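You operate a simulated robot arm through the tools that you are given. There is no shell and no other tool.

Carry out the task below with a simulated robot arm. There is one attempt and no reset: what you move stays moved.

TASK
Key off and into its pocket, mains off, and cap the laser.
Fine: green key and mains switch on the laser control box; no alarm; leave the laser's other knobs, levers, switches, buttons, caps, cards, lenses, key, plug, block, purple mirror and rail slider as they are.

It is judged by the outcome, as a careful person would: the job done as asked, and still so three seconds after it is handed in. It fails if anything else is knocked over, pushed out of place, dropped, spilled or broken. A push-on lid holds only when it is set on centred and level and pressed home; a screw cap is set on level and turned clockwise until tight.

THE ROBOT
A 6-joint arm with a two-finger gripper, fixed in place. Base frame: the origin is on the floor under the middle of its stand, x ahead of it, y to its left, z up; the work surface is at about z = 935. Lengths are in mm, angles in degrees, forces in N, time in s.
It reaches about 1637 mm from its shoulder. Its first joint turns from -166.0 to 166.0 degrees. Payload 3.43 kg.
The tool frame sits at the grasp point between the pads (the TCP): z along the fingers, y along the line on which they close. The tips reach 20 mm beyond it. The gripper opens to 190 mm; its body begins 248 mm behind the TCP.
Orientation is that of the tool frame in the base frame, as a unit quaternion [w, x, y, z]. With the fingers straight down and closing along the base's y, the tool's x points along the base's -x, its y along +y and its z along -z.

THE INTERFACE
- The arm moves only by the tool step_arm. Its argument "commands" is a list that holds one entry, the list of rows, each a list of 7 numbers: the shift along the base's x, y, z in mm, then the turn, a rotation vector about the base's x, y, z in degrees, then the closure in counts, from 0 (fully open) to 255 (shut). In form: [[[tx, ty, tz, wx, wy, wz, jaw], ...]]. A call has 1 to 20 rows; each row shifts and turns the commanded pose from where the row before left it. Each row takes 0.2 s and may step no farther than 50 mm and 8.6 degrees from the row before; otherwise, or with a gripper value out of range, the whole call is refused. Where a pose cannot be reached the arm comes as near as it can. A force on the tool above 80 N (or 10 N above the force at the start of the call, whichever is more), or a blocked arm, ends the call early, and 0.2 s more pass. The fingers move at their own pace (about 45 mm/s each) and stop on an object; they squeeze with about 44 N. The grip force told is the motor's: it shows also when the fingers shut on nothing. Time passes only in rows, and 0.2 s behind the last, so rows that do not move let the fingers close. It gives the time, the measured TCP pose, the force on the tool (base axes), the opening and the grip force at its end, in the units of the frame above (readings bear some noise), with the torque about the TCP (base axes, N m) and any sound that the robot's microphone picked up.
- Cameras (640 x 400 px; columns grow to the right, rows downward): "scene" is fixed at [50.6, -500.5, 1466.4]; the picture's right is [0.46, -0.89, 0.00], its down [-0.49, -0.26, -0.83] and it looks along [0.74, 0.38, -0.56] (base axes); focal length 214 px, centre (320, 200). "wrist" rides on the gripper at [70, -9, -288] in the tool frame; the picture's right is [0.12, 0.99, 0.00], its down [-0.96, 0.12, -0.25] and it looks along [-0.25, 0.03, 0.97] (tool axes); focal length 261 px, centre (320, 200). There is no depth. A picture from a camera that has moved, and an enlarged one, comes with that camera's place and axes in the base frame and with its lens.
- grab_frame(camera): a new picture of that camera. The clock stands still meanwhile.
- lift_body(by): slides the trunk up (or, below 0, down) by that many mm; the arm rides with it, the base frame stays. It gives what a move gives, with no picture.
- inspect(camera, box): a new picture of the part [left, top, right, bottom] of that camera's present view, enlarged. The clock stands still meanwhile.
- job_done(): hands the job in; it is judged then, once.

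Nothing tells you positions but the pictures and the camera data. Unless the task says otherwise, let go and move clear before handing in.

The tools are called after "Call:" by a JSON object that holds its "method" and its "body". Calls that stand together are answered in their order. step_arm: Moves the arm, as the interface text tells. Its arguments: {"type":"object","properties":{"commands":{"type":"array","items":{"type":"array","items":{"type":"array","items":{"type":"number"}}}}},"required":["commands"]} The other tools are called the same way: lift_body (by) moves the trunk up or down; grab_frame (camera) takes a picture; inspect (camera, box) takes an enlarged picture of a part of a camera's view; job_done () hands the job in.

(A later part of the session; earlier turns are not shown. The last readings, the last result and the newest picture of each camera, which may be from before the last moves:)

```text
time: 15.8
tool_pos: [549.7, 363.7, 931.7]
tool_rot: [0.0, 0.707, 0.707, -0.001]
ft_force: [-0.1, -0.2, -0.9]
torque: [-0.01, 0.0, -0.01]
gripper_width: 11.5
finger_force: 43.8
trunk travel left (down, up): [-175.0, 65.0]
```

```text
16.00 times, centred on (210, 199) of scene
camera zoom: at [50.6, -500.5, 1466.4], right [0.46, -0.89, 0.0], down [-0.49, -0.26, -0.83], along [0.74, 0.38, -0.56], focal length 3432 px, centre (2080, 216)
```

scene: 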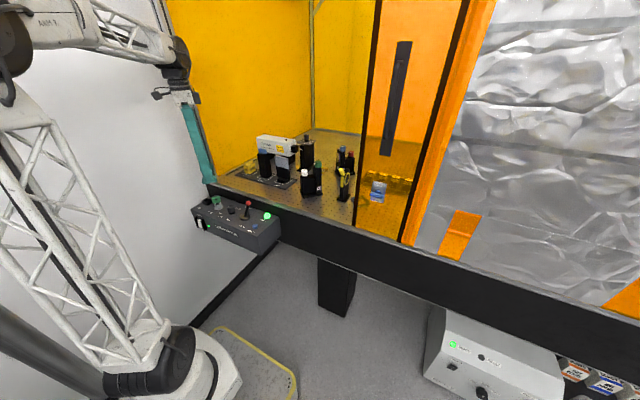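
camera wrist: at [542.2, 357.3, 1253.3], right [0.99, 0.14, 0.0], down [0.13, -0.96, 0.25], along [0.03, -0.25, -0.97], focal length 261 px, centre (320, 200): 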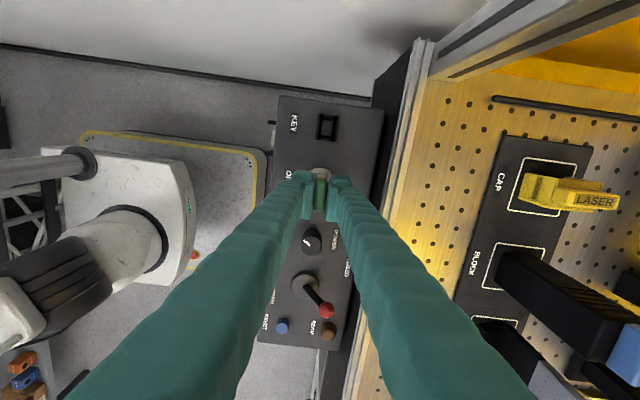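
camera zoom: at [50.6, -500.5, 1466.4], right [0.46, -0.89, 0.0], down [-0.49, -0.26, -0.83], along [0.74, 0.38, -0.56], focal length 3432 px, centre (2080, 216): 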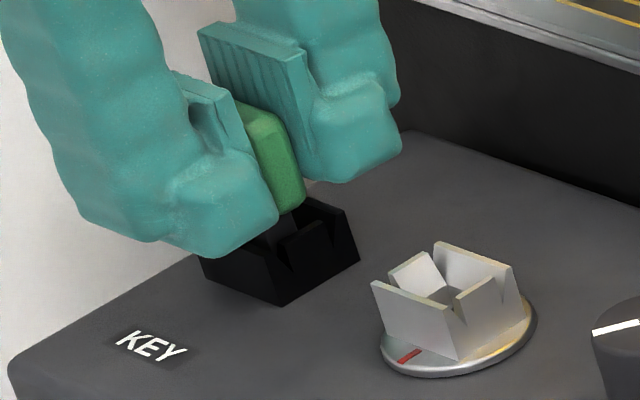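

No contact yet; a few more millimetres.

Call:
{"method": "step_arm", "body": {"commands": [[[0, 0, -1, 0, 0, 0, 255], [0, 0, -1, 0, 0, 0, 255], [0, 0, -1, 0, 0, 0, 255], [0, 0, 0, 0, 0, 0, 255]]]}}

Call:
{"method": "inspect", "body": {"camera": "scene", "box": [195, 188, 225, 210]}}

Call:
{"method": "inspect", "body": {"camera": "wrist", "box": [280, 150, 360, 210]}}

```text
time: 16.8
tool_pos: [548.9, 363.4, 930.7]
tool_rot: [0.001, 0.707, 0.707, 0.0]
ft_force: [-0.9, -0.6, 21.7]
torque: [0.04, 0.04, 0.0]
gripper_width: 11.0
finger_force: 43.6
trunk travel left (down, up): [-175.0, 65.0]
```

```text
16.00 times, centred on (210, 199) of scene
camera zoom: at [50.6, -500.5, 1466.4], right [0.46, -0.89, 0.0], down [-0.49, -0.26, -0.83], along [0.74, 0.38, -0.56], focal length 3432 px, centre (2080, 216)
```

zoom: 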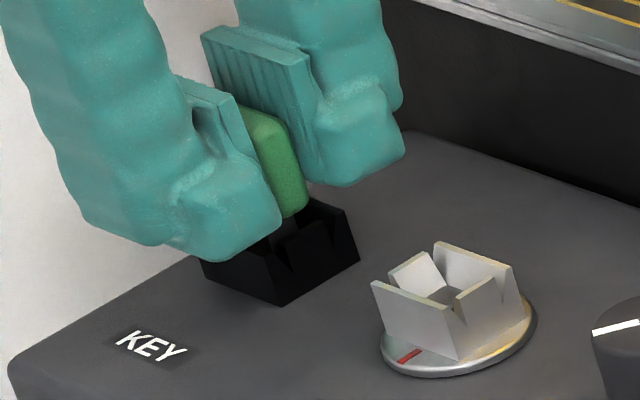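

```text
6.67 times, centred on (320, 180) of wrist
camera zoom: at [541.9, 433.5, 1218.6], right [0.99, 0.12, 0.0], down [0.12, -0.96, 0.25], along [0.03, -0.24, -0.97], focal length 1738 px, centre (320, 333)
```

zoom: 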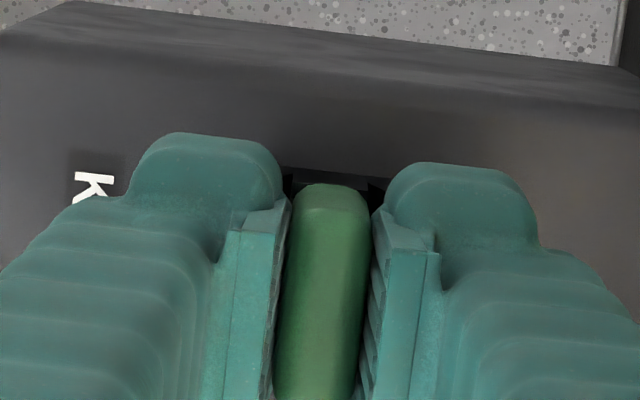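

It seated with about 20 N of support from the pocket floor. I'll ease off, open just enough, and rise straight up.

Call:
{"method": "step_arm", "body": {"commands": [[[0, 0, 1.5, 0, 0, 0, 255], [0, 0, 0, 0, 0, 0, 240], [0, 0, 0, 0, 0, 0, 220], [0, 0, 0, 0, 0, 0, 212], [0, 0, 0, 0, 0, 0, 212]]]}}

Call:
{"method": "inspect", "body": {"camera": "wrist", "box": [280, 150, 360, 210]}}

Call:
{"method": "inspect", "body": {"camera": "scene", "box": [195, 185, 231, 211]}}

```text
time: 18.0
tool_pos: [550.3, 363.4, 930.7]
tool_rot: [0.0, 0.707, 0.707, 0.0]
ft_force: [-1.5, 0.1, -0.2]
torque: [0.0, 0.01, 0.0]
gripper_width: 32.0
finger_force: 0.0
trunk travel left (down, up): [-175.0, 65.0]
```

```text
6.67 times, centred on (320, 180) of wrist
camera zoom: at [542.1, 433.9, 1218.9], right [0.99, 0.12, 0.0], down [0.12, -0.96, 0.25], along [0.03, -0.25, -0.97], focal length 1738 px, centre (320, 333)
```

zoom: 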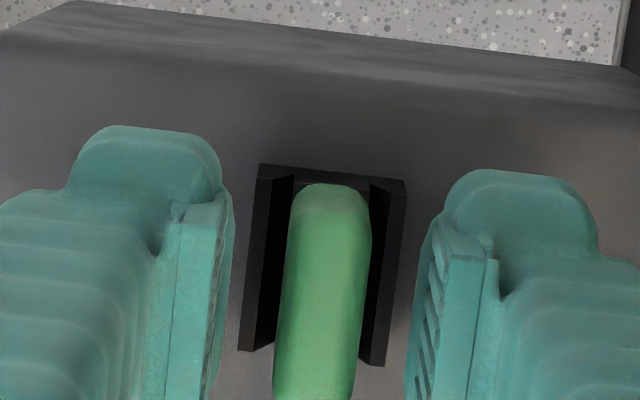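

```text
15.38 times, centred on (213, 198) of scene
camera zoom: at [50.6, -500.5, 1466.4], right [0.46, -0.89, 0.0], down [-0.49, -0.26, -0.83], along [0.74, 0.38, -0.56], focal length 3300 px, centre (1966, 231)
```

zoom: 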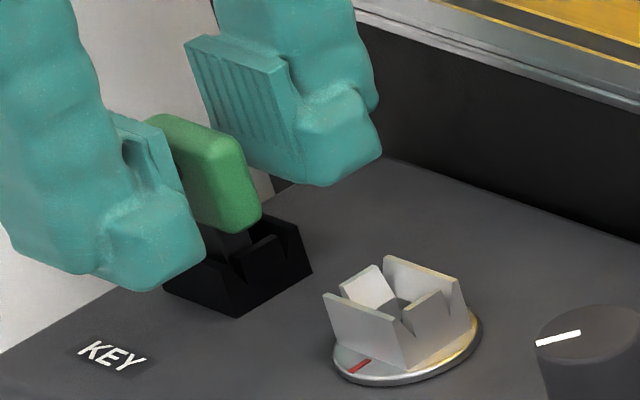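

The key stands on its own in the pocket and the fingers are clear of it. I'll rise straight up and then study the mains rocker.

Call:
{"method": "step_arm", "body": {"commands": [[[0, 0, 15, 0, 0, 0, 212], [0, 0, 20, 0, 0, 0, 212], [0, 0, 25, 0, 0, 0, 212], [0, 0, 25, 0, 0, 0, 212], [0, 0, 0, 0, 0, 0, 212]]]}}

Call:
{"method": "inspect", "body": {"camera": "scene", "box": [192, 212, 212, 234]}}

Call:
{"method": "inspect", "body": {"camera": "wrist", "box": [250, 80, 370, 200]}}

Call:
{"method": "inspect", "body": {"camera": "scene", "box": [190, 180, 240, 215]}}

```text
time: 19.2
tool_pos: [552.3, 362.6, 1015.3]
tool_rot: [0.0, 0.707, 0.707, 0.0]
ft_force: [0.3, -0.3, -0.8]
torque: [-0.01, 0.0, 0.06]
gripper_width: 31.7
finger_force: 0.0
trunk travel left (down, up): [-175.0, 65.0]
```

```text
16.00 times, centred on (202, 223) of scene
camera zoom: at [50.6, -500.5, 1466.4], right [0.46, -0.89, 0.0], down [-0.49, -0.26, -0.83], along [0.74, 0.38, -0.56], focal length 3432 px, centre (2208, -168)
```

zoom: 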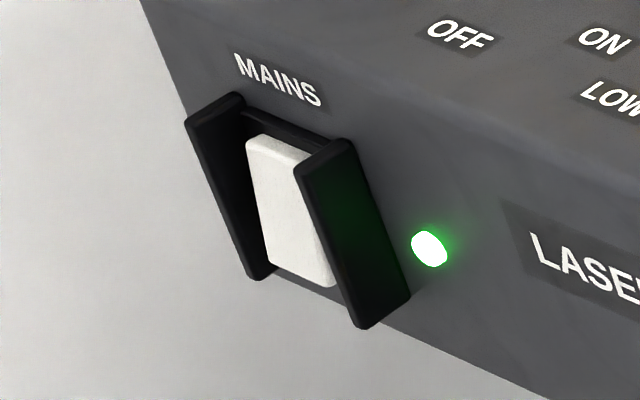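

```text
3.33 times, centred on (310, 140) of wrist
camera zoom: at [543.6, 433.7, 1302.9], right [0.99, 0.12, 0.0], down [0.12, -0.96, 0.25], along [0.03, -0.25, -0.97], focal length 869 px, centre (353, 400)
```

zoom: 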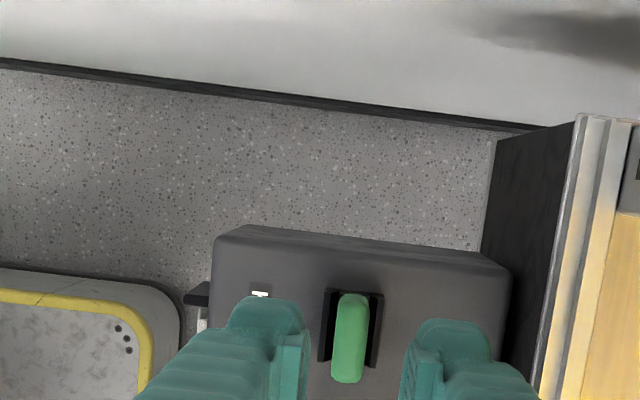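

```text
11.43 times, centred on (215, 198) of scene
camera zoom: at [50.6, -500.5, 1466.4], right [0.46, -0.89, 0.0], down [-0.49, -0.26, -0.83], along [0.74, 0.38, -0.56], focal length 2451 px, centre (1520, 229)
```

zoom: 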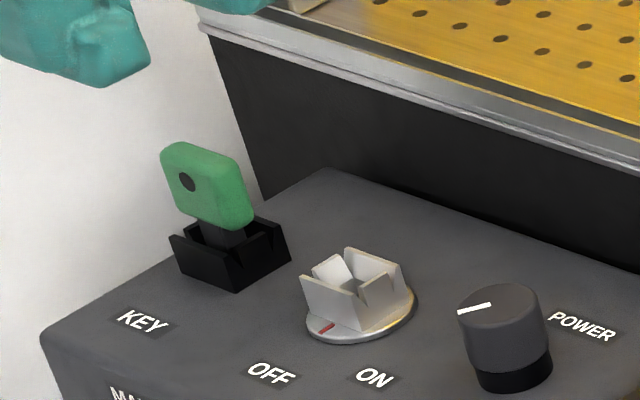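

The key is seated upright in its pocket and the red mark is at OFF. The rocker's lower half stands proud (top half pressed = ON), so its bottom must be pushed; I'll close the fingers and look at their tip shape to see how they fit between the guards.

Call:
{"method": "step_arm", "body": {"commands": [[[-20, -10, 15, 0, 0, 0, 240], [-30, -10, 10, 0, 0, 0, 255], [-40, -10, 0, 0, 0, 0, 255], [-40, -20, 0, 0, 0, 0, 255]]]}}

Call:
{"method": "inspect", "body": {"camera": "scene", "box": [130, 80, 260, 240]}}

Call:
{"method": "grab_frame", "body": {"camera": "wrist"}}

Call:
{"method": "inspect", "body": {"camera": "wrist", "box": [280, 150, 360, 210]}}

```text
time: 20.2
tool_pos: [420.8, 312.5, 1038.7]
tool_rot: [0.0, 0.707, 0.708, 0.0]
ft_force: [-0.2, 1.0, -0.9]
torque: [-0.17, 0.22, 0.02]
gripper_width: 0.1
finger_force: 34.4
trunk travel left (down, up): [-175.0, 65.0]
```

```text
2.50 times, centred on (195, 160) of scene
camera zoom: at [50.6, -500.5, 1466.4], right [0.46, -0.89, 0.0], down [-0.49, -0.26, -0.83], along [0.74, 0.38, -0.56], focal length 536 px, centre (632, 300)
```

zoom: 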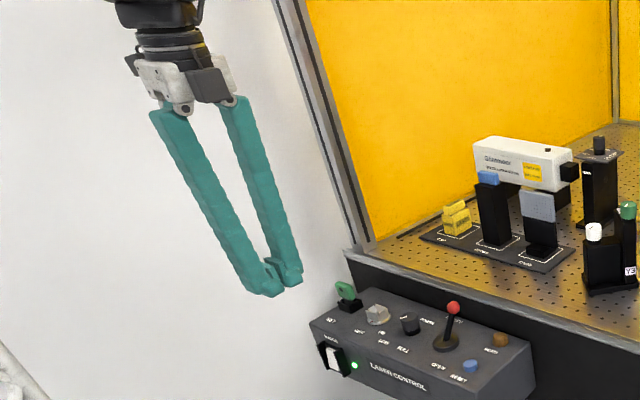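

```text
taken
camera wrist: at [413.4, 384.0, 1326.3], right [0.99, 0.12, 0.0], down [0.12, -0.96, 0.25], along [0.03, -0.25, -0.97], focal length 261 px, centre (320, 200)
```

wrist: 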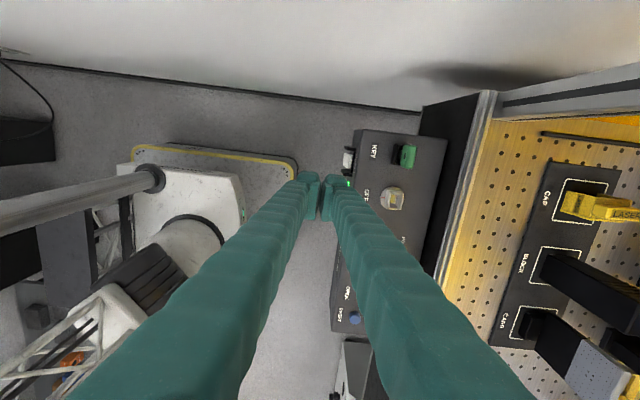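

```text
6.67 times, centred on (320, 180) of wrist
camera zoom: at [413.4, 384.0, 1326.3], right [0.99, 0.12, 0.0], down [0.12, -0.96, 0.25], along [0.03, -0.25, -0.97], focal length 1738 px, centre (320, 333)
```

zoom: 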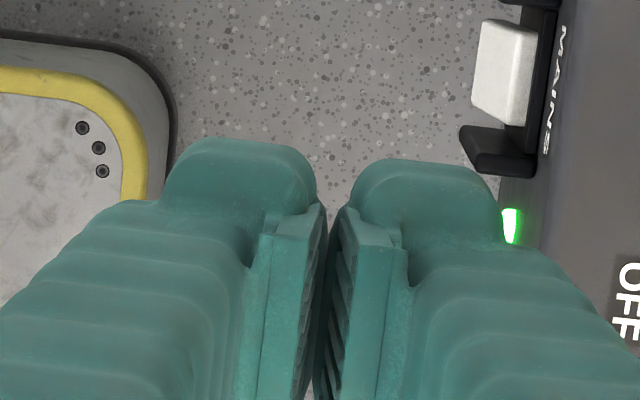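

I'll zoom on the closed fingertips and the rocker from here.

Call:
{"method": "inspect", "body": {"camera": "scene", "box": [210, 170, 270, 240]}}

Call:
{"method": "inspect", "body": {"camera": "wrist", "box": [325, 130, 375, 180]}}

Call:
{"method": "inspect", "body": {"camera": "scene", "box": [180, 170, 225, 240]}}

```text
5.71 times, centred on (240, 205) of scene
camera zoom: at [50.6, -500.5, 1466.4], right [0.46, -0.89, 0.0], down [-0.49, -0.26, -0.83], along [0.74, 0.38, -0.56], focal length 1226 px, centre (777, 171)
```

zoom: 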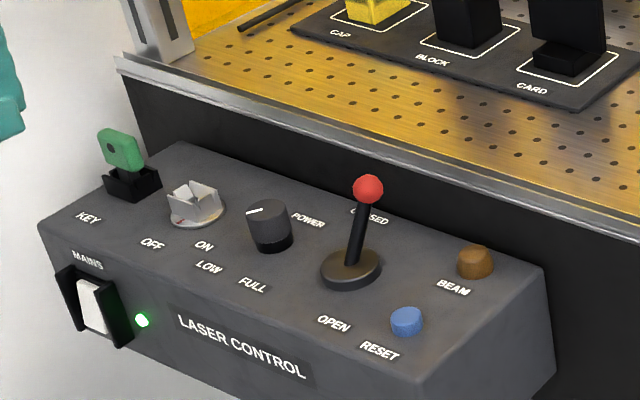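

```text
8.00 times, centred on (350, 155) of wrist
camera zoom: at [413.4, 384.0, 1326.3], right [0.99, 0.12, 0.0], down [0.12, -0.96, 0.25], along [0.03, -0.25, -0.97], focal length 2085 px, centre (80, 560)
```

zoom: 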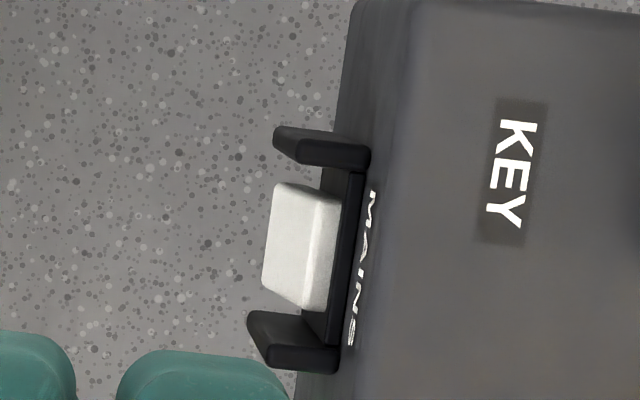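

```text
5.71 times, centred on (202, 205) of scene
camera zoom: at [50.6, -500.5, 1466.4], right [0.46, -0.89, 0.0], down [-0.49, -0.26, -0.83], along [0.74, 0.38, -0.56], focal length 1226 px, centre (991, 171)
```

zoom: 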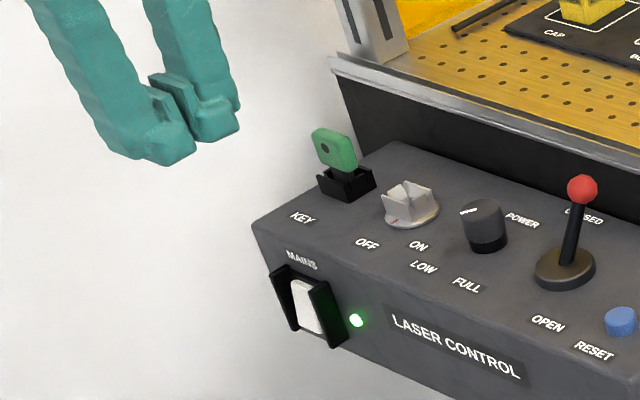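

I'll zoom right onto the fingertips to size them against the 40 mm gap between the guards.

Call:
{"method": "inspect", "body": {"camera": "scene", "box": [193, 178, 228, 202]}}

Call:
{"method": "inspect", "body": {"camera": "wrist", "box": [290, 165, 350, 210]}}

```text
16.00 times, centred on (210, 190) of scene
camera zoom: at [50.6, -500.5, 1466.4], right [0.46, -0.89, 0.0], down [-0.49, -0.26, -0.83], along [0.74, 0.38, -0.56], focal length 3432 px, centre (2072, 360)
```

zoom: 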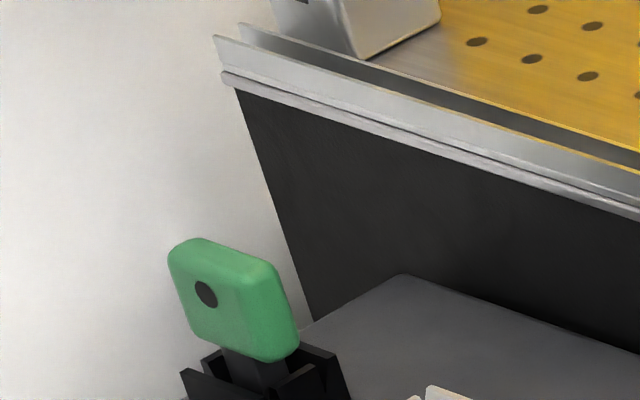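

```text
8.89 times, centred on (320, 188) of wrist
camera zoom: at [413.4, 384.0, 1326.3], right [0.99, 0.12, 0.0], down [0.12, -0.96, 0.25], along [0.03, -0.25, -0.97], focal length 2317 px, centre (320, 311)
```

zoom: 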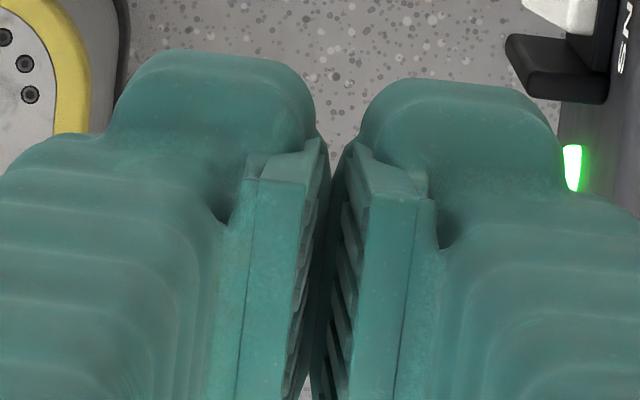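

The crop was off; the fingertips are a little further left in the scene view.

Call:
{"method": "inspect", "body": {"camera": "scene", "box": [160, 178, 196, 201]}}

```text
16.00 times, centred on (178, 190) of scene
camera zoom: at [50.6, -500.5, 1466.4], right [0.46, -0.89, 0.0], down [-0.49, -0.26, -0.83], along [0.74, 0.38, -0.56], focal length 3432 px, centre (2592, 368)
```

zoom: 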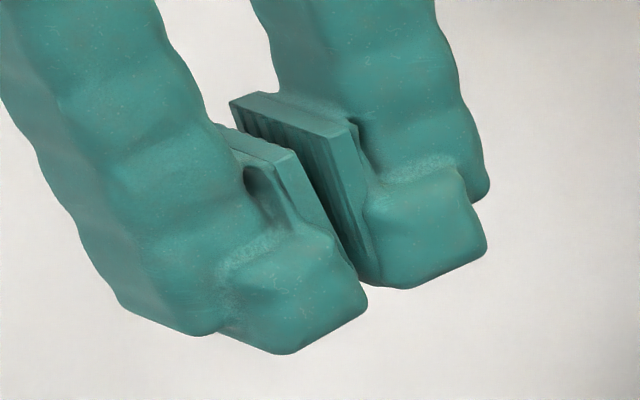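

The fingertips are about 22 mm thick each, so a single finger (hand turned back to close along y, tilted forward) fits well inside the 40 mm gap between the guards. I'll stay in front of the box, turn the hand back, open to about 60 mm and tilt it 20° forward.

Call:
{"method": "step_arm", "body": {"commands": [[[-3, -1.5, -5, 0, 0, 8.18, 174], [-3, -1.5, -5, 0, 0, 8.18, 174], [-3, -1.5, -5, 0, 0, 8.18, 174], [-3, -1.5, -5, 0, 0, 8.18, 174], [-3, -1.5, -5, 0, 0, 8.18, 174], [0, -1.5, -5, 0, 0, 8.18, 174], [0, -1.5, -5, 0, 0, 8.18, 174], [0, -1.5, -5, 0, 0, 8.18, 174], [0, -1, -5, 0, 0, 8.18, 174], [0, -1, -5, 0, 0, 8.18, 174], [0, 0, -5, 0, 0, 8.2, 174], [0, 0, 0, 0, -6.67, 0, 174], [0, 0, 0, 0, -6.67, 0, 174], [0, 0, 0, 0, -6.67, 0, 174], [0, 0, 0, 0, 0, 0, 174]]]}}

Call:
{"method": "grab_frame", "body": {"camera": "wrist"}}

Call:
{"method": "inspect", "body": {"camera": "scene", "box": [130, 100, 260, 240]}}

```text
time: 23.4
tool_pos: [404.8, 298.0, 986.0]
tool_rot: [0.175, 0.0, 0.985, -0.001]
ft_force: [-1.6, -0.1, -0.1]
torque: [0.02, -0.03, 0.01]
gripper_width: 60.4
finger_force: 0.0
trunk travel left (down, up): [-175.0, 65.0]
```

```text
taken
camera wrist: at [240.8, 290.7, 1232.4], right [-0.11, 0.99, -0.04], down [0.82, 0.12, 0.56], along [0.56, 0.03, -0.83], focal length 261 px, centre (320, 200)
```

wrist: 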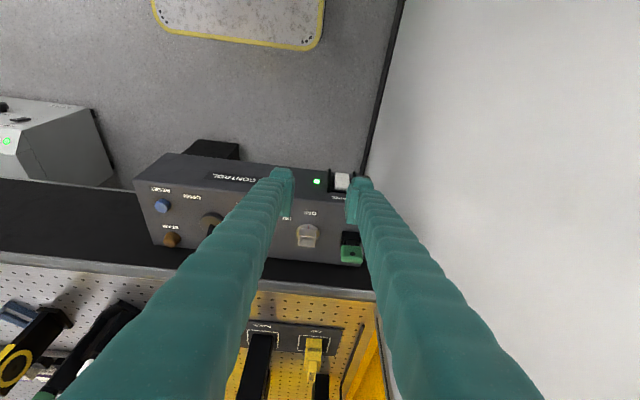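

```text
2.86 times, centred on (195, 170) of scene
camera zoom: at [50.6, -500.5, 1466.4], right [0.46, -0.89, 0.0], down [-0.49, -0.26, -0.83], along [0.74, 0.38, -0.56], focal length 613 px, centre (677, 286)
```

zoom: 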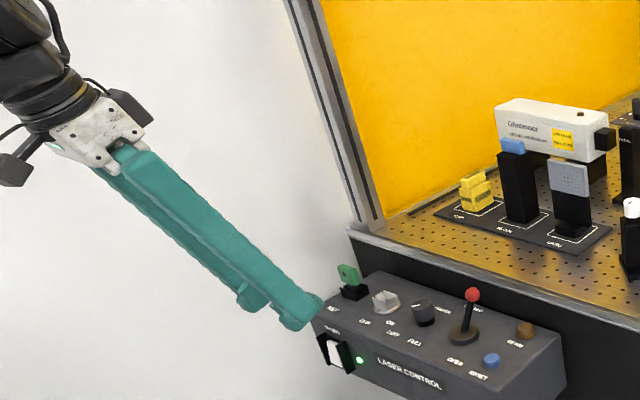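

The hand is set as planned. Let me zoom on the rocker from this wrist view to refine its position.

Call:
{"method": "inspect", "body": {"camera": "wrist", "box": [310, 160, 374, 200]}}

Call:
{"method": "inspect", "body": {"camera": "wrist", "box": [260, 150, 388, 230]}}

```text
10.00 times, centred on (342, 180) of wrist
camera zoom: at [240.8, 290.7, 1232.4], right [-0.11, 0.99, -0.04], down [0.82, 0.12, 0.56], along [0.56, 0.03, -0.83], focal length 2606 px, centre (100, 400)
```

zoom: 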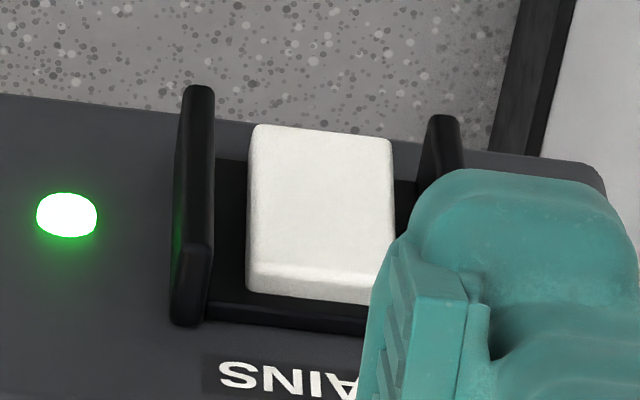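

```text
5.00 times, centred on (324, 190) of wrist
camera zoom: at [240.8, 290.7, 1232.4], right [-0.11, 0.99, -0.04], down [0.82, 0.12, 0.56], along [0.56, 0.03, -0.83], focal length 1303 px, centre (300, 250)
```

zoom: 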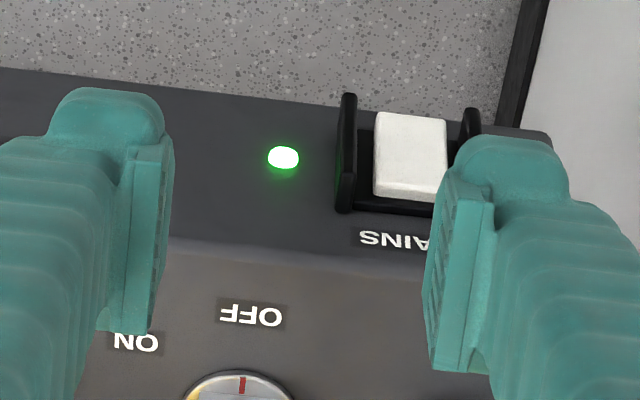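

The rocker centre is near (470, 340, 825), its lower edge proud at about z = 806, guards' inner faces at y ≈ 321 and 358. A closed pair of fingers turned so only the narrow foot (about 28 mm) enters the gap gives the best margin, so I'll close, turn the hand about its own axis, and tilt to 35°.

Call:
{"method": "step_arm", "body": {"commands": [[[0, 0, 0, 2.8, 0, -7.69, 200], [0, 0, 0, 2.8, 0, -7.69, 230], [0, 0, 0, 2.8, 0, -7.69, 255], [0, 0, 0, 2.8, 0, -7.69, 255], [0, 0, 0, 2.8, 0, -7.69, 255], [0, 0, 0, 2.8, 0, -7.69, 255], [0, 0, 0, 2.8, 0, -7.69, 255], [0, 0, 0, 2.8, 0, -7.69, 255], [0, 0, 0, 2.8, 0, -7.69, 255], [0, 0, 0, 2.8, 0, -7.69, 255], [0, 0, 0, 2.8, 0, -7.69, 255], [0, 0, 0, 0, -7.5, 0, 255], [0, 0, 0, 0, -7.5, 0, 255], [0, 0, 0, 0, 0, 0, 255]]]}}

Call:
{"method": "grab_frame", "body": {"camera": "wrist"}}

Call:
{"method": "inspect", "body": {"camera": "scene", "box": [130, 100, 260, 240]}}

```text
time: 26.4
tool_pos: [419.6, 289.6, 995.4]
tool_rot: [0.206, 0.672, 0.68, 0.208]
ft_force: [-0.1, 0.1, -0.2]
torque: [0.06, 0.0, 0.03]
gripper_width: 0.1
finger_force: 34.2
out of reach, approached as far as the arm can: row 13
trunk travel left (down, up): [-175.0, 65.0]
```

```text
taken
camera wrist: at [251.8, 358.4, 1229.1], right [0.82, 0.13, 0.56], down [-0.03, -0.96, 0.27], along [0.57, -0.24, -0.79], focal length 261 px, centre (320, 200)
```

wrist: 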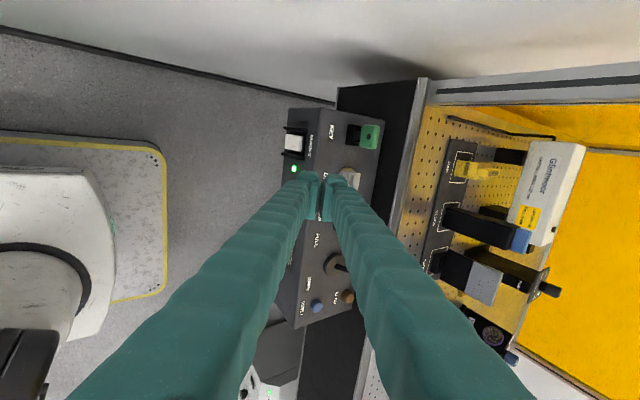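

```text
2.86 times, centred on (195, 170) of scene
camera zoom: at [50.6, -500.5, 1466.4], right [0.46, -0.89, 0.0], down [-0.49, -0.26, -0.83], along [0.74, 0.38, -0.56], focal length 613 px, centre (677, 286)
```

zoom: 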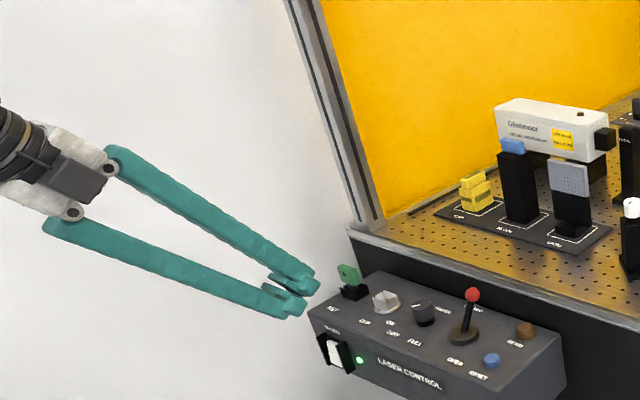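

The arm is near its inner reach limit at this tilt; lowering toward the rocker height should bring it back in reach. I'll move down in front of the box in steps, keeping about 15 mm clear of the guards.

Call:
{"method": "step_arm", "body": {"commands": [[[0, 10, -20, 0, 0, 0, 255], [0, 10, -20, 0, 0, 0, 255], [0, 10, -20, 0, 0, 0, 255], [0, 10, -20, 0, 0, 0, 255], [0, 0, 0, 0, 0, 0, 255]]]}}

Call:
{"method": "inspect", "body": {"camera": "scene", "box": [130, 130, 260, 240]}}

```text
time: 27.6
tool_pos: [465.3, 301.5, 950.2]
tool_rot: [0.207, 0.672, 0.679, 0.209]
ft_force: [-0.2, 0.6, -0.2]
torque: [-0.02, -0.01, 0.03]
gripper_width: 0.0
finger_force: 33.9
out of reach, approached as far as the arm can: row 1, 2, 3, 4
trunk travel left (down, up): [-175.0, 65.0]
```

```text
3.64 times, centred on (195, 185) of scene
camera zoom: at [50.6, -500.5, 1466.4], right [0.46, -0.89, 0.0], down [-0.49, -0.26, -0.83], along [0.74, 0.38, -0.56], focal length 780 px, centre (774, 254)
```

zoom: 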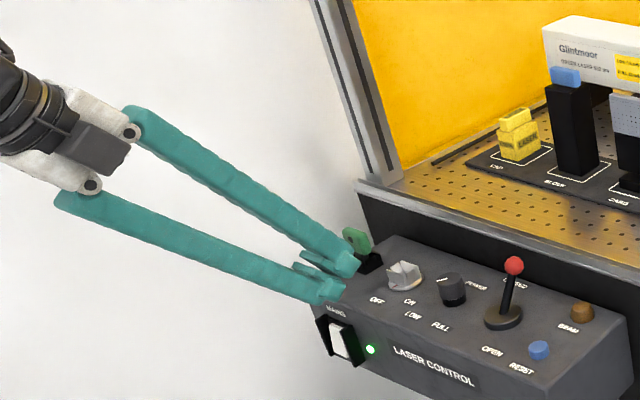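

The arm's inner limit pushes it outward when low, so I'll back up and lower the trunk instead, which gives the arm room. First, rise back clear of the box.

Call:
{"method": "step_arm", "body": {"commands": [[[-5, 0, 25, 0, 0, 0, 255], [-10, 0, 25, 0, 0, 0, 255], [-10, 0, 25, 0, 0, 0, 255], [0, 0, 0, 0, 0, 0, 255]]]}}

```text
time: 28.6
tool_pos: [437.5, 300.9, 1026.0]
tool_rot: [0.213, 0.675, 0.674, 0.212]
ft_force: [-0.6, 0.0, -0.5]
torque: [0.02, -0.03, 0.0]
gripper_width: 0.0
finger_force: 34.7
trunk travel left (down, up): [-175.0, 65.0]
```

Now at (437, 301, 1026). I'll back away from the box a bit and ease the tilt to 30° before lowering the trunk.

Call:
{"method": "step_arm", "body": {"commands": [[[-15, 0, 10, 0, 5, 0, 255], [-15, 0, 5, 0, 0, 0, 255], [0, 0, 0, 0, 0, 0, 255]]]}}

```text
time: 29.4
tool_pos: [408.4, 299.9, 1038.8]
tool_rot: [0.183, 0.683, 0.683, 0.183]
ft_force: [0.0, 0.2, -0.3]
torque: [0.02, 0.01, 0.0]
gripper_width: 0.0
finger_force: 34.4
trunk travel left (down, up): [-175.0, 65.0]
```

Pose is good. Lowering the trunk in two stages.

Call:
{"method": "lift_body", "body": {"by": -90}}

Call:
{"method": "inspect", "body": {"camera": "scene", "box": [100, 100, 260, 250]}}

Call:
{"method": "grab_frame", "body": {"camera": "scene"}}

```text
time: 30.6
tool_pos: [408.3, 299.3, 948.8]
tool_rot: [0.183, 0.683, 0.684, 0.182]
ft_force: [0.2, 0.7, -0.1]
torque: [0.0, -0.02, 0.02]
gripper_width: 0.0
finger_force: 34.1
trunk travel left (down, up): [-85.0, 155.0]
```

```text
2.67 times, centred on (180, 175) of scene
camera zoom: at [50.6, -500.5, 1466.4], right [0.46, -0.89, 0.0], down [-0.49, -0.26, -0.83], along [0.74, 0.38, -0.56], focal length 572 px, centre (693, 267)
```

zoom: 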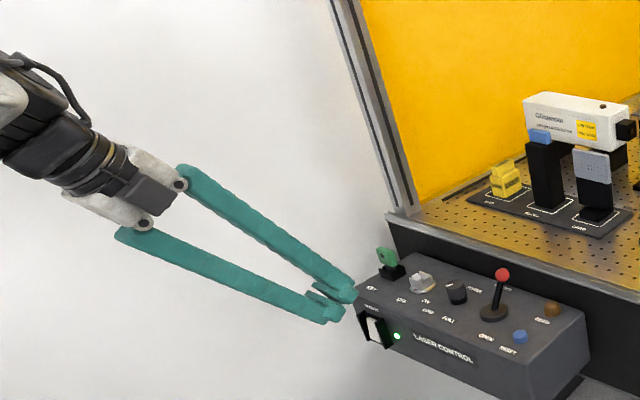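

```text
taken
```

scene: 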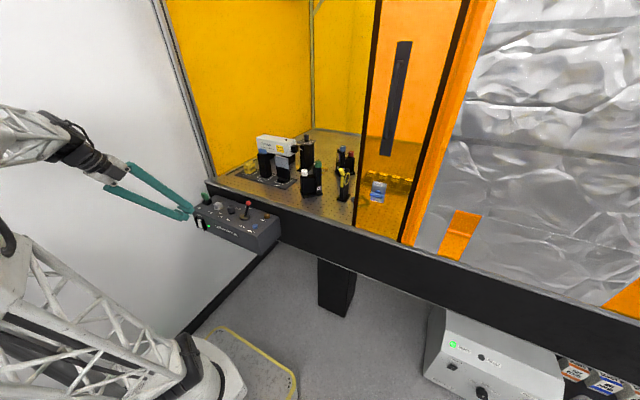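

The arm folds well. Lowering the rest, then I'll move the hand sideways in front of the rocker.

Call:
{"method": "lift_body", "body": {"by": -85}}

Call:
{"method": "step_arm", "body": {"commands": [[[0, 10, -5, 0, 0, 0, 255], [0, 10, -10, 0, 0, 0, 255], [0, 10, -10, 0, 0, 0, 255], [0, 10, -10, 0, 0, 0, 255], [0, 0, 0, 0, 0, 0, 255]]]}}

Call:
{"method": "grab_frame", "body": {"camera": "wrist"}}

Call:
{"method": "inspect", "body": {"camera": "scene", "box": [150, 160, 250, 240]}}

```text
time: 31.9
tool_pos: [408.6, 298.2, 865.4]
tool_rot: [0.183, 0.683, 0.683, 0.183]
ft_force: [-0.5, 0.7, 0.3]
torque: [0.0, -0.01, 0.03]
gripper_width: 0.2
finger_force: 34.2
trunk travel left (down, up): [0.0, 240.0]
```

```text
time: 33.1
tool_pos: [407.3, 340.2, 830.6]
tool_rot: [0.183, 0.683, 0.683, 0.183]
ft_force: [-0.2, -0.5, -0.2]
torque: [0.01, -0.01, 0.03]
gripper_width: 0.2
finger_force: 34.5
trunk travel left (down, up): [0.0, 240.0]
```

```text
taken
camera wrist: at [257.2, 411.0, 1075.4], right [0.86, 0.12, 0.5], down [-0.02, -0.96, 0.27], along [0.51, -0.25, -0.82], focal length 261 px, centre (320, 200)
```

wrist: 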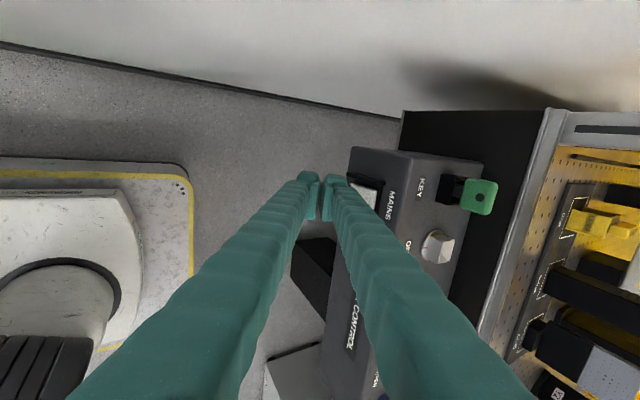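

```text
5.00 times, centred on (200, 200) of scene
camera zoom: at [50.6, -500.5, 1466.4], right [0.46, -0.89, 0.0], down [-0.49, -0.26, -0.83], along [0.74, 0.38, -0.56], focal length 1072 px, centre (920, 200)
```

zoom: 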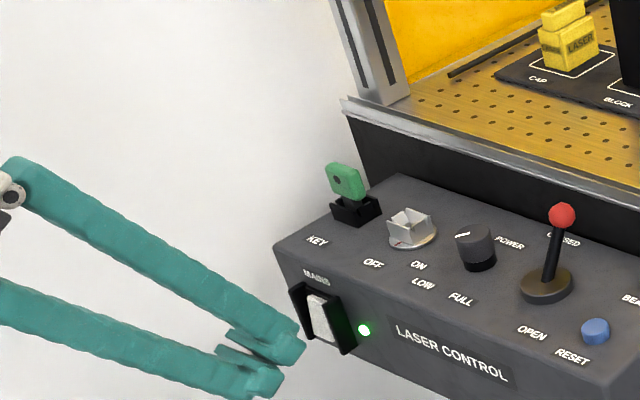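

The fingertips are in front of the rocker. A closer look from both cameras before pressing.

Call:
{"method": "inspect", "body": {"camera": "wrist", "box": [300, 150, 400, 220]}}

Call:
{"method": "inspect", "body": {"camera": "scene", "box": [184, 208, 224, 236]}}

```text
5.71 times, centred on (350, 185) of wrist
camera zoom: at [257.2, 411.0, 1075.4], right [0.86, 0.12, 0.5], down [-0.02, -0.96, 0.27], along [0.51, -0.25, -0.82], focal length 1489 px, centre (149, 286)
```

zoom: 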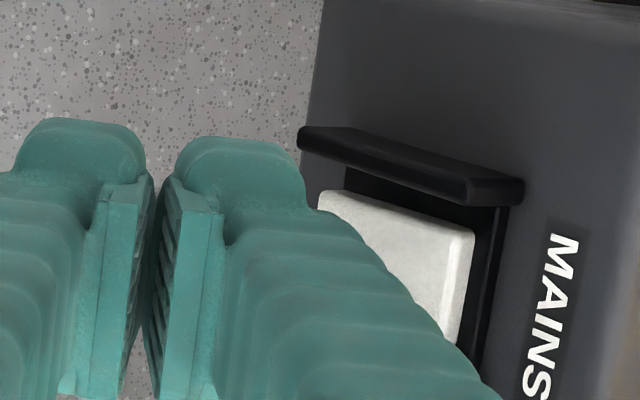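

```text
14.29 times, centred on (204, 222) of scene
camera zoom: at [50.6, -500.5, 1466.4], right [0.46, -0.89, 0.0], down [-0.49, -0.26, -0.83], along [0.74, 0.38, -0.56], focal length 3064 px, centre (1977, -114)
```

zoom: 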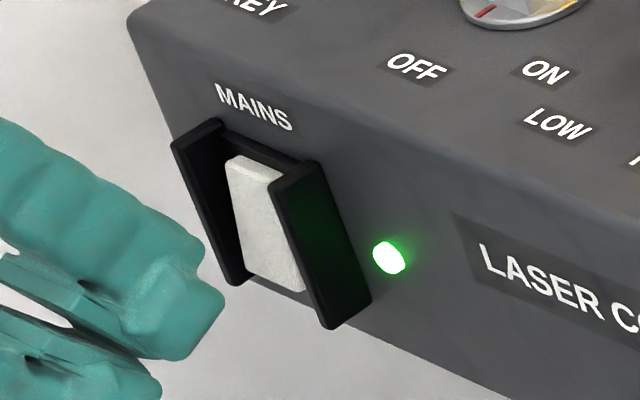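

On closer measurement a finger is about 45 mm wide but only about 29 mm thick, so it must enter the 37 mm gap thickness-wise: hand turned back to close along y, opened, using the left finger alone. I'll back off slightly and turn the hand.

Call:
{"method": "step_arm", "body": {"commands": [[[-5, -5, 10, -4.09, 0, 7.08, 255], [-5, -5, 5, -4.09, 0, 7.08, 240], [0, -5, 0, -4.09, 0, 7.08, 220], [0, -5, 0, -4.09, 0, 7.08, 200], [0, -5, 0, -4.09, 0, 7.08, 174], [0, -5, 0, -4.09, 0, 7.08, 174], [0, -5, 0, -4.09, 0, 7.08, 174], [0, -5, 0, -4.09, 0, 7.08, 174], [0, -5, 0, -4.09, 0, 7.08, 174], [0, 0, 0, -4.09, 0, 7.08, 174], [0, 0, 0, -4.09, 0, 7.08, 174], [0, 0, 0, 0, 0, 0, 174]]]}}

Call:
{"method": "grab_frame", "body": {"camera": "wrist"}}

Call:
{"method": "inspect", "body": {"camera": "scene", "box": [150, 160, 250, 240]}}

```text
time: 35.7
tool_pos: [397.5, 294.2, 844.1]
tool_rot: [0.259, 0.0, 0.966, 0.001]
ft_force: [0.3, 0.4, 0.0]
torque: [0.0, -0.04, 0.0]
gripper_width: 60.3
finger_force: 0.1
trunk travel left (down, up): [0.0, 240.0]
```

```text
taken
camera wrist: at [194.0, 286.9, 1059.1], right [-0.1, 0.99, -0.06], down [0.71, 0.12, 0.7], along [0.7, 0.03, -0.72], focal length 261 px, centre (320, 200)
```

wrist: 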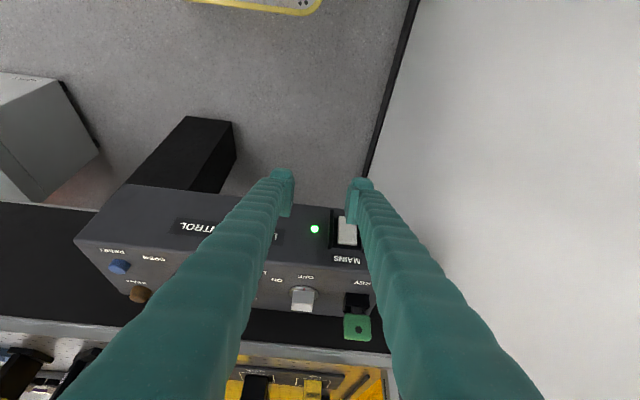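

```text
5.00 times, centred on (200, 200) of scene
camera zoom: at [50.6, -500.5, 1466.4], right [0.46, -0.89, 0.0], down [-0.49, -0.26, -0.83], along [0.74, 0.38, -0.56], focal length 1072 px, centre (920, 200)
```

zoom: 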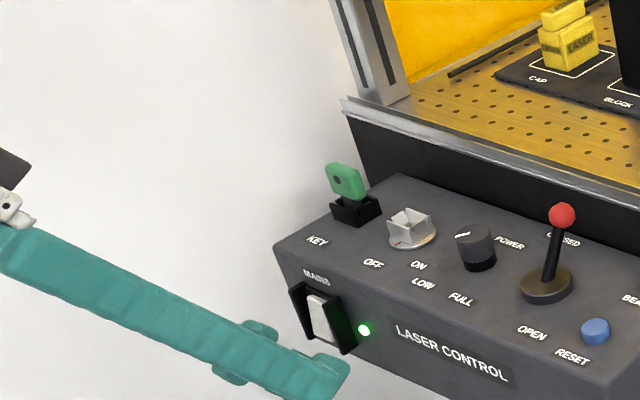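

Zooming in on the rocker and the finger to check side alignment.

Call:
{"method": "inspect", "body": {"camera": "wrist", "box": [320, 170, 400, 250]}}

Call:
{"method": "inspect", "body": {"camera": "scene", "box": [180, 205, 228, 240]}}

```text
5.00 times, centred on (360, 210) of wrist
camera zoom: at [194.0, 286.9, 1059.1], right [-0.1, 0.99, -0.06], down [0.71, 0.12, 0.7], along [0.7, 0.03, -0.72], focal length 1303 px, centre (120, 150)
```

zoom: 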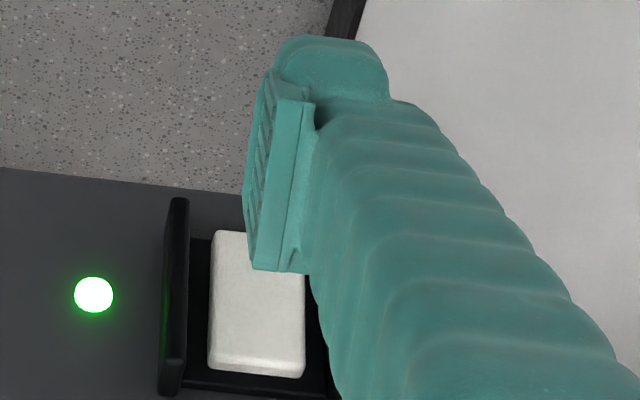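

```text
11.43 times, centred on (204, 222) of scene
camera zoom: at [50.6, -500.5, 1466.4], right [0.46, -0.89, 0.0], down [-0.49, -0.26, -0.83], along [0.74, 0.38, -0.56], focal length 2451 px, centre (1646, -57)
```

zoom: 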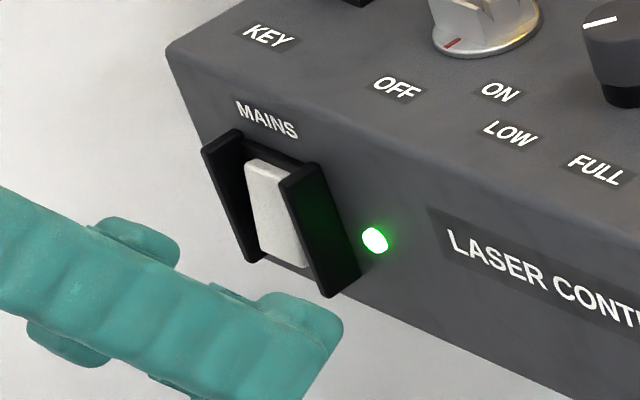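

The left finger's thickness (y ≈ 326–355) is centred on the rocker (y ≈ 340) within the guards (321–359). I'll lower to the height of the rocker's lower half and then advance.

Call:
{"method": "step_arm", "body": {"commands": [[[0, 0, -10, 0, 0, 0, 174], [0, 0, -10, 0, 0, 0, 174], [0, 0, -12, 0, 0, 0, 174], [0, 0, 0, 0, 0, 0, 174]]]}}

Call:
{"method": "inspect", "body": {"camera": "wrist", "box": [320, 170, 400, 250]}}

Call:
{"method": "inspect", "body": {"camera": "scene", "box": [180, 205, 228, 240]}}

```text
time: 36.7
tool_pos: [398.5, 296.2, 812.6]
tool_rot: [0.259, 0.0, 0.966, 0.0]
ft_force: [-0.6, -0.3, 0.2]
torque: [-0.03, 0.01, -0.03]
gripper_width: 60.4
finger_force: 0.0
trunk travel left (down, up): [0.0, 240.0]
```

```text
5.00 times, centred on (360, 210) of wrist
camera zoom: at [193.8, 287.1, 1027.1], right [-0.1, 0.99, -0.06], down [0.71, 0.12, 0.7], along [0.7, 0.03, -0.72], focal length 1303 px, centre (120, 150)
```

zoom: 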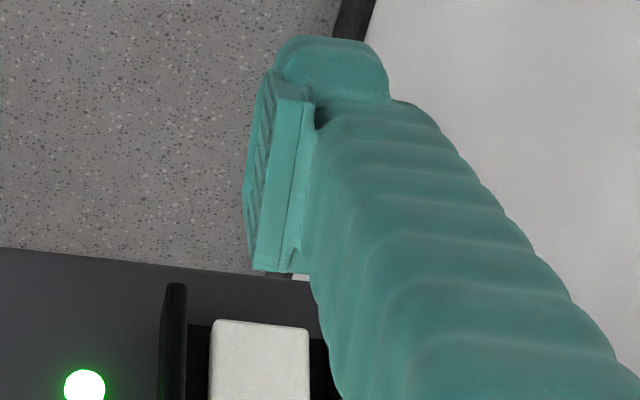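

```text
11.43 times, centred on (204, 222) of scene
camera zoom: at [50.6, -500.5, 1466.4], right [0.46, -0.89, 0.0], down [-0.49, -0.26, -0.83], along [0.74, 0.38, -0.56], focal length 2451 px, centre (1646, -57)
```

zoom: 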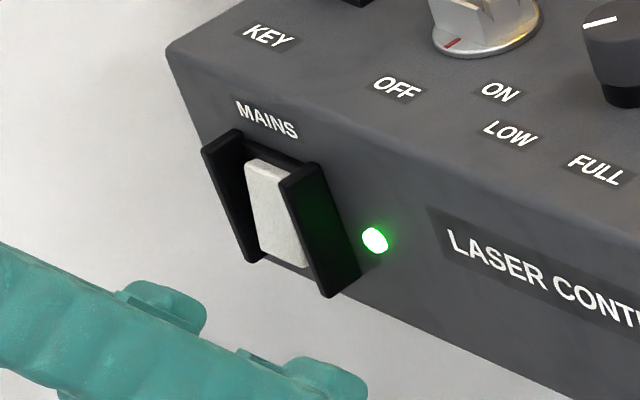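

The front ear of the left finger is level with the rocker's lower part. Advancing to just short of the guards, then checking.

Call:
{"method": "step_arm", "body": {"commands": [[[10, 0, 0, 0, 0, 0, 174], [10, 0, 0, 0, 0, 0, 174], [6, 0, 0, 0, 0, 0, 174], [0, 0, 0, 0, 0, 0, 174]]]}}

Call:
{"method": "inspect", "body": {"camera": "wrist", "box": [320, 170, 400, 250]}}

Call:
{"method": "inspect", "body": {"camera": "scene", "box": [184, 208, 224, 236]}}

```text
time: 37.7
tool_pos: [424.3, 295.7, 813.5]
tool_rot: [0.259, 0.001, 0.966, -0.001]
ft_force: [0.8, -0.4, 0.0]
torque: [-0.02, 0.03, -0.03]
gripper_width: 60.4
finger_force: 0.0
trunk travel left (down, up): [0.0, 240.0]
```

```text
5.00 times, centred on (360, 210) of wrist
camera zoom: at [220.1, 287.4, 1026.9], right [-0.1, 0.99, -0.06], down [0.71, 0.11, 0.7], along [0.7, 0.03, -0.72], focal length 1303 px, centre (120, 150)
```

zoom: 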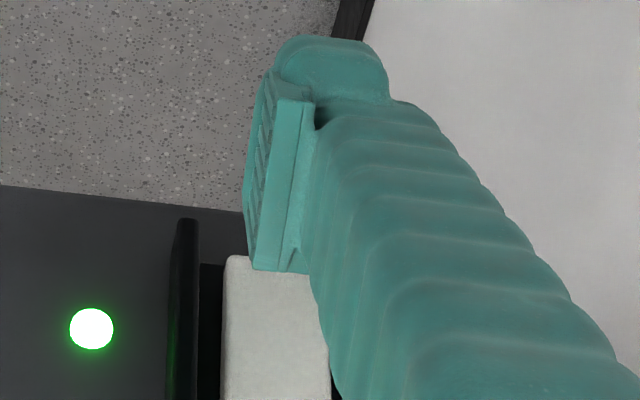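

```text
14.29 times, centred on (204, 222) of scene
camera zoom: at [50.6, -500.5, 1466.4], right [0.46, -0.89, 0.0], down [-0.49, -0.26, -0.83], along [0.74, 0.38, -0.56], focal length 3064 px, centre (1977, -114)
```

zoom: 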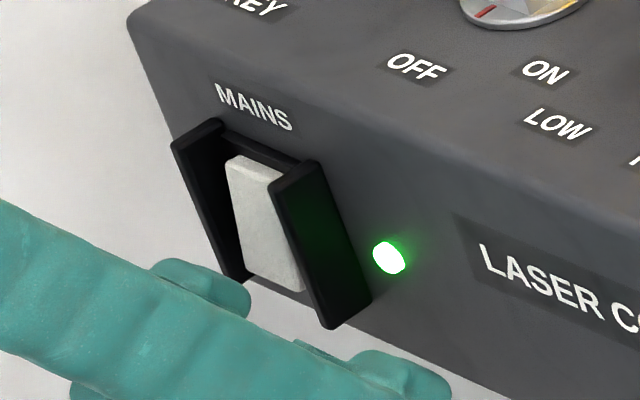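

The ear is about to enter between the guards on line with the rocker's lower end. Advancing in small steps.

Call:
{"method": "step_arm", "body": {"commands": [[[4, 0, 0, 0, 0, 0, 174], [3, 0, 0, 0, 0, 0, 174], [2, 0, 0, 0, 0, 0, 174], [2, 0, 0, 0, 0, 0, 174], [0, 0, 0, 0, 0, 0, 174]]]}}

Call:
{"method": "inspect", "body": {"camera": "wrist", "box": [320, 190, 400, 250]}}

Call:
{"method": "inspect", "body": {"camera": "scene", "box": [184, 208, 224, 236]}}

```text
time: 38.9
tool_pos: [435.2, 294.3, 812.3]
tool_rot: [0.258, 0.0, 0.966, 0.0]
ft_force: [-0.3, 0.5, 0.2]
torque: [0.01, -0.01, 0.01]
gripper_width: 60.1
finger_force: 0.0
trunk travel left (down, up): [0.0, 240.0]
```

```text
6.67 times, centred on (360, 220) of wrist
camera zoom: at [230.5, 287.0, 1026.7], right [-0.1, 0.99, -0.06], down [0.71, 0.11, 0.7], along [0.7, 0.03, -0.72], focal length 1738 px, centre (53, 67)
```

zoom: 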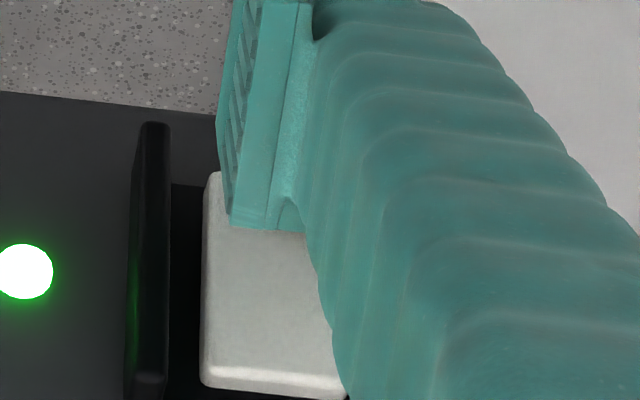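

```text
14.29 times, centred on (204, 222) of scene
camera zoom: at [50.6, -500.5, 1466.4], right [0.46, -0.89, 0.0], down [-0.49, -0.26, -0.83], along [0.74, 0.38, -0.56], focal length 3064 px, centre (1977, -114)
```

zoom: 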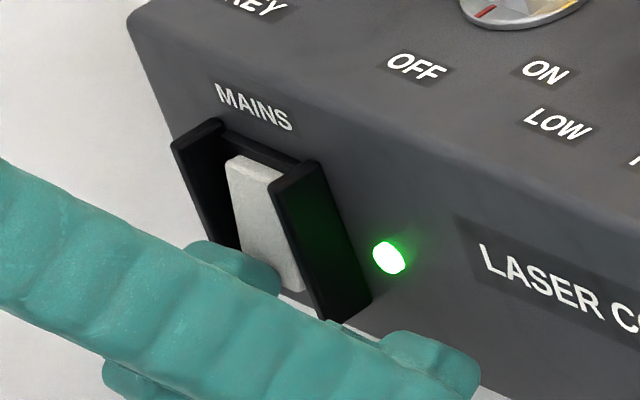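

No contact yet. Continuing in 2 mm steps.

Call:
{"method": "step_arm", "body": {"commands": [[[2, 0, 0, 0, 0, 0, 174], [2, 0, 0, 0, 0, 0, 174], [1, 0, 0, 0, 0, 0, 174], [0, 0, 0, 0, 0, 0, 174]]]}}

Call:
{"method": "inspect", "body": {"camera": "scene", "box": [184, 208, 224, 236]}}

```text
time: 39.9
tool_pos: [441.5, 295.3, 813.6]
tool_rot: [0.259, 0.001, 0.966, 0.0]
ft_force: [0.5, 0.9, -0.3]
torque: [0.02, -0.01, 0.03]
gripper_width: 60.5
finger_force: 0.0
trunk travel left (down, up): [0.0, 240.0]
```

```text
14.29 times, centred on (204, 222) of scene
camera zoom: at [50.6, -500.5, 1466.4], right [0.46, -0.89, 0.0], down [-0.49, -0.26, -0.83], along [0.74, 0.38, -0.56], focal length 3064 px, centre (1977, -114)
```

zoom: 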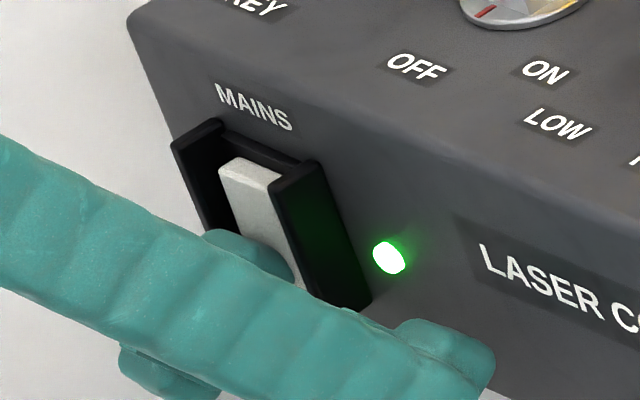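

The rocker is starting to tip (its top has come out). A few more millimetres.

Call:
{"method": "step_arm", "body": {"commands": [[[1, 0, 0, 0, 0, 0, 174], [1, 0, 0, 0, 0, 0, 174], [1, 0, 0, 0, 0, 0, 174], [0, 0, 0, 0, 0, 0, 174]]]}}

Call:
{"method": "inspect", "body": {"camera": "scene", "box": [184, 208, 224, 236]}}

```text
time: 40.9
tool_pos: [442.5, 294.3, 812.8]
tool_rot: [0.259, 0.0, 0.966, 0.0]
ft_force: [-1.2, 0.2, -0.5]
torque: [-0.01, 0.04, 0.08]
gripper_width: 60.4
finger_force: 0.0
trunk travel left (down, up): [0.0, 240.0]
```

```text
14.29 times, centred on (204, 222) of scene
camera zoom: at [50.6, -500.5, 1466.4], right [0.46, -0.89, 0.0], down [-0.49, -0.26, -0.83], along [0.74, 0.38, -0.56], focal length 3064 px, centre (1977, -114)
```

zoom: 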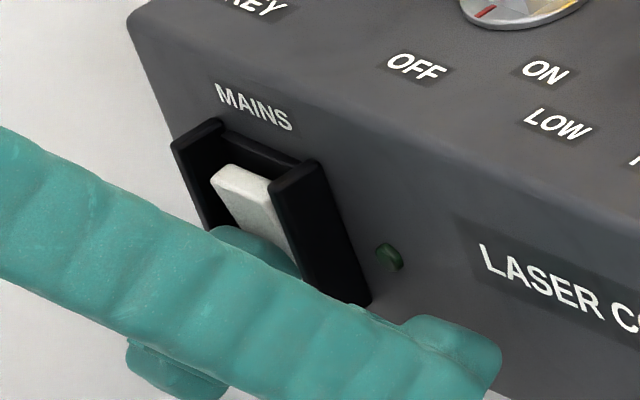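

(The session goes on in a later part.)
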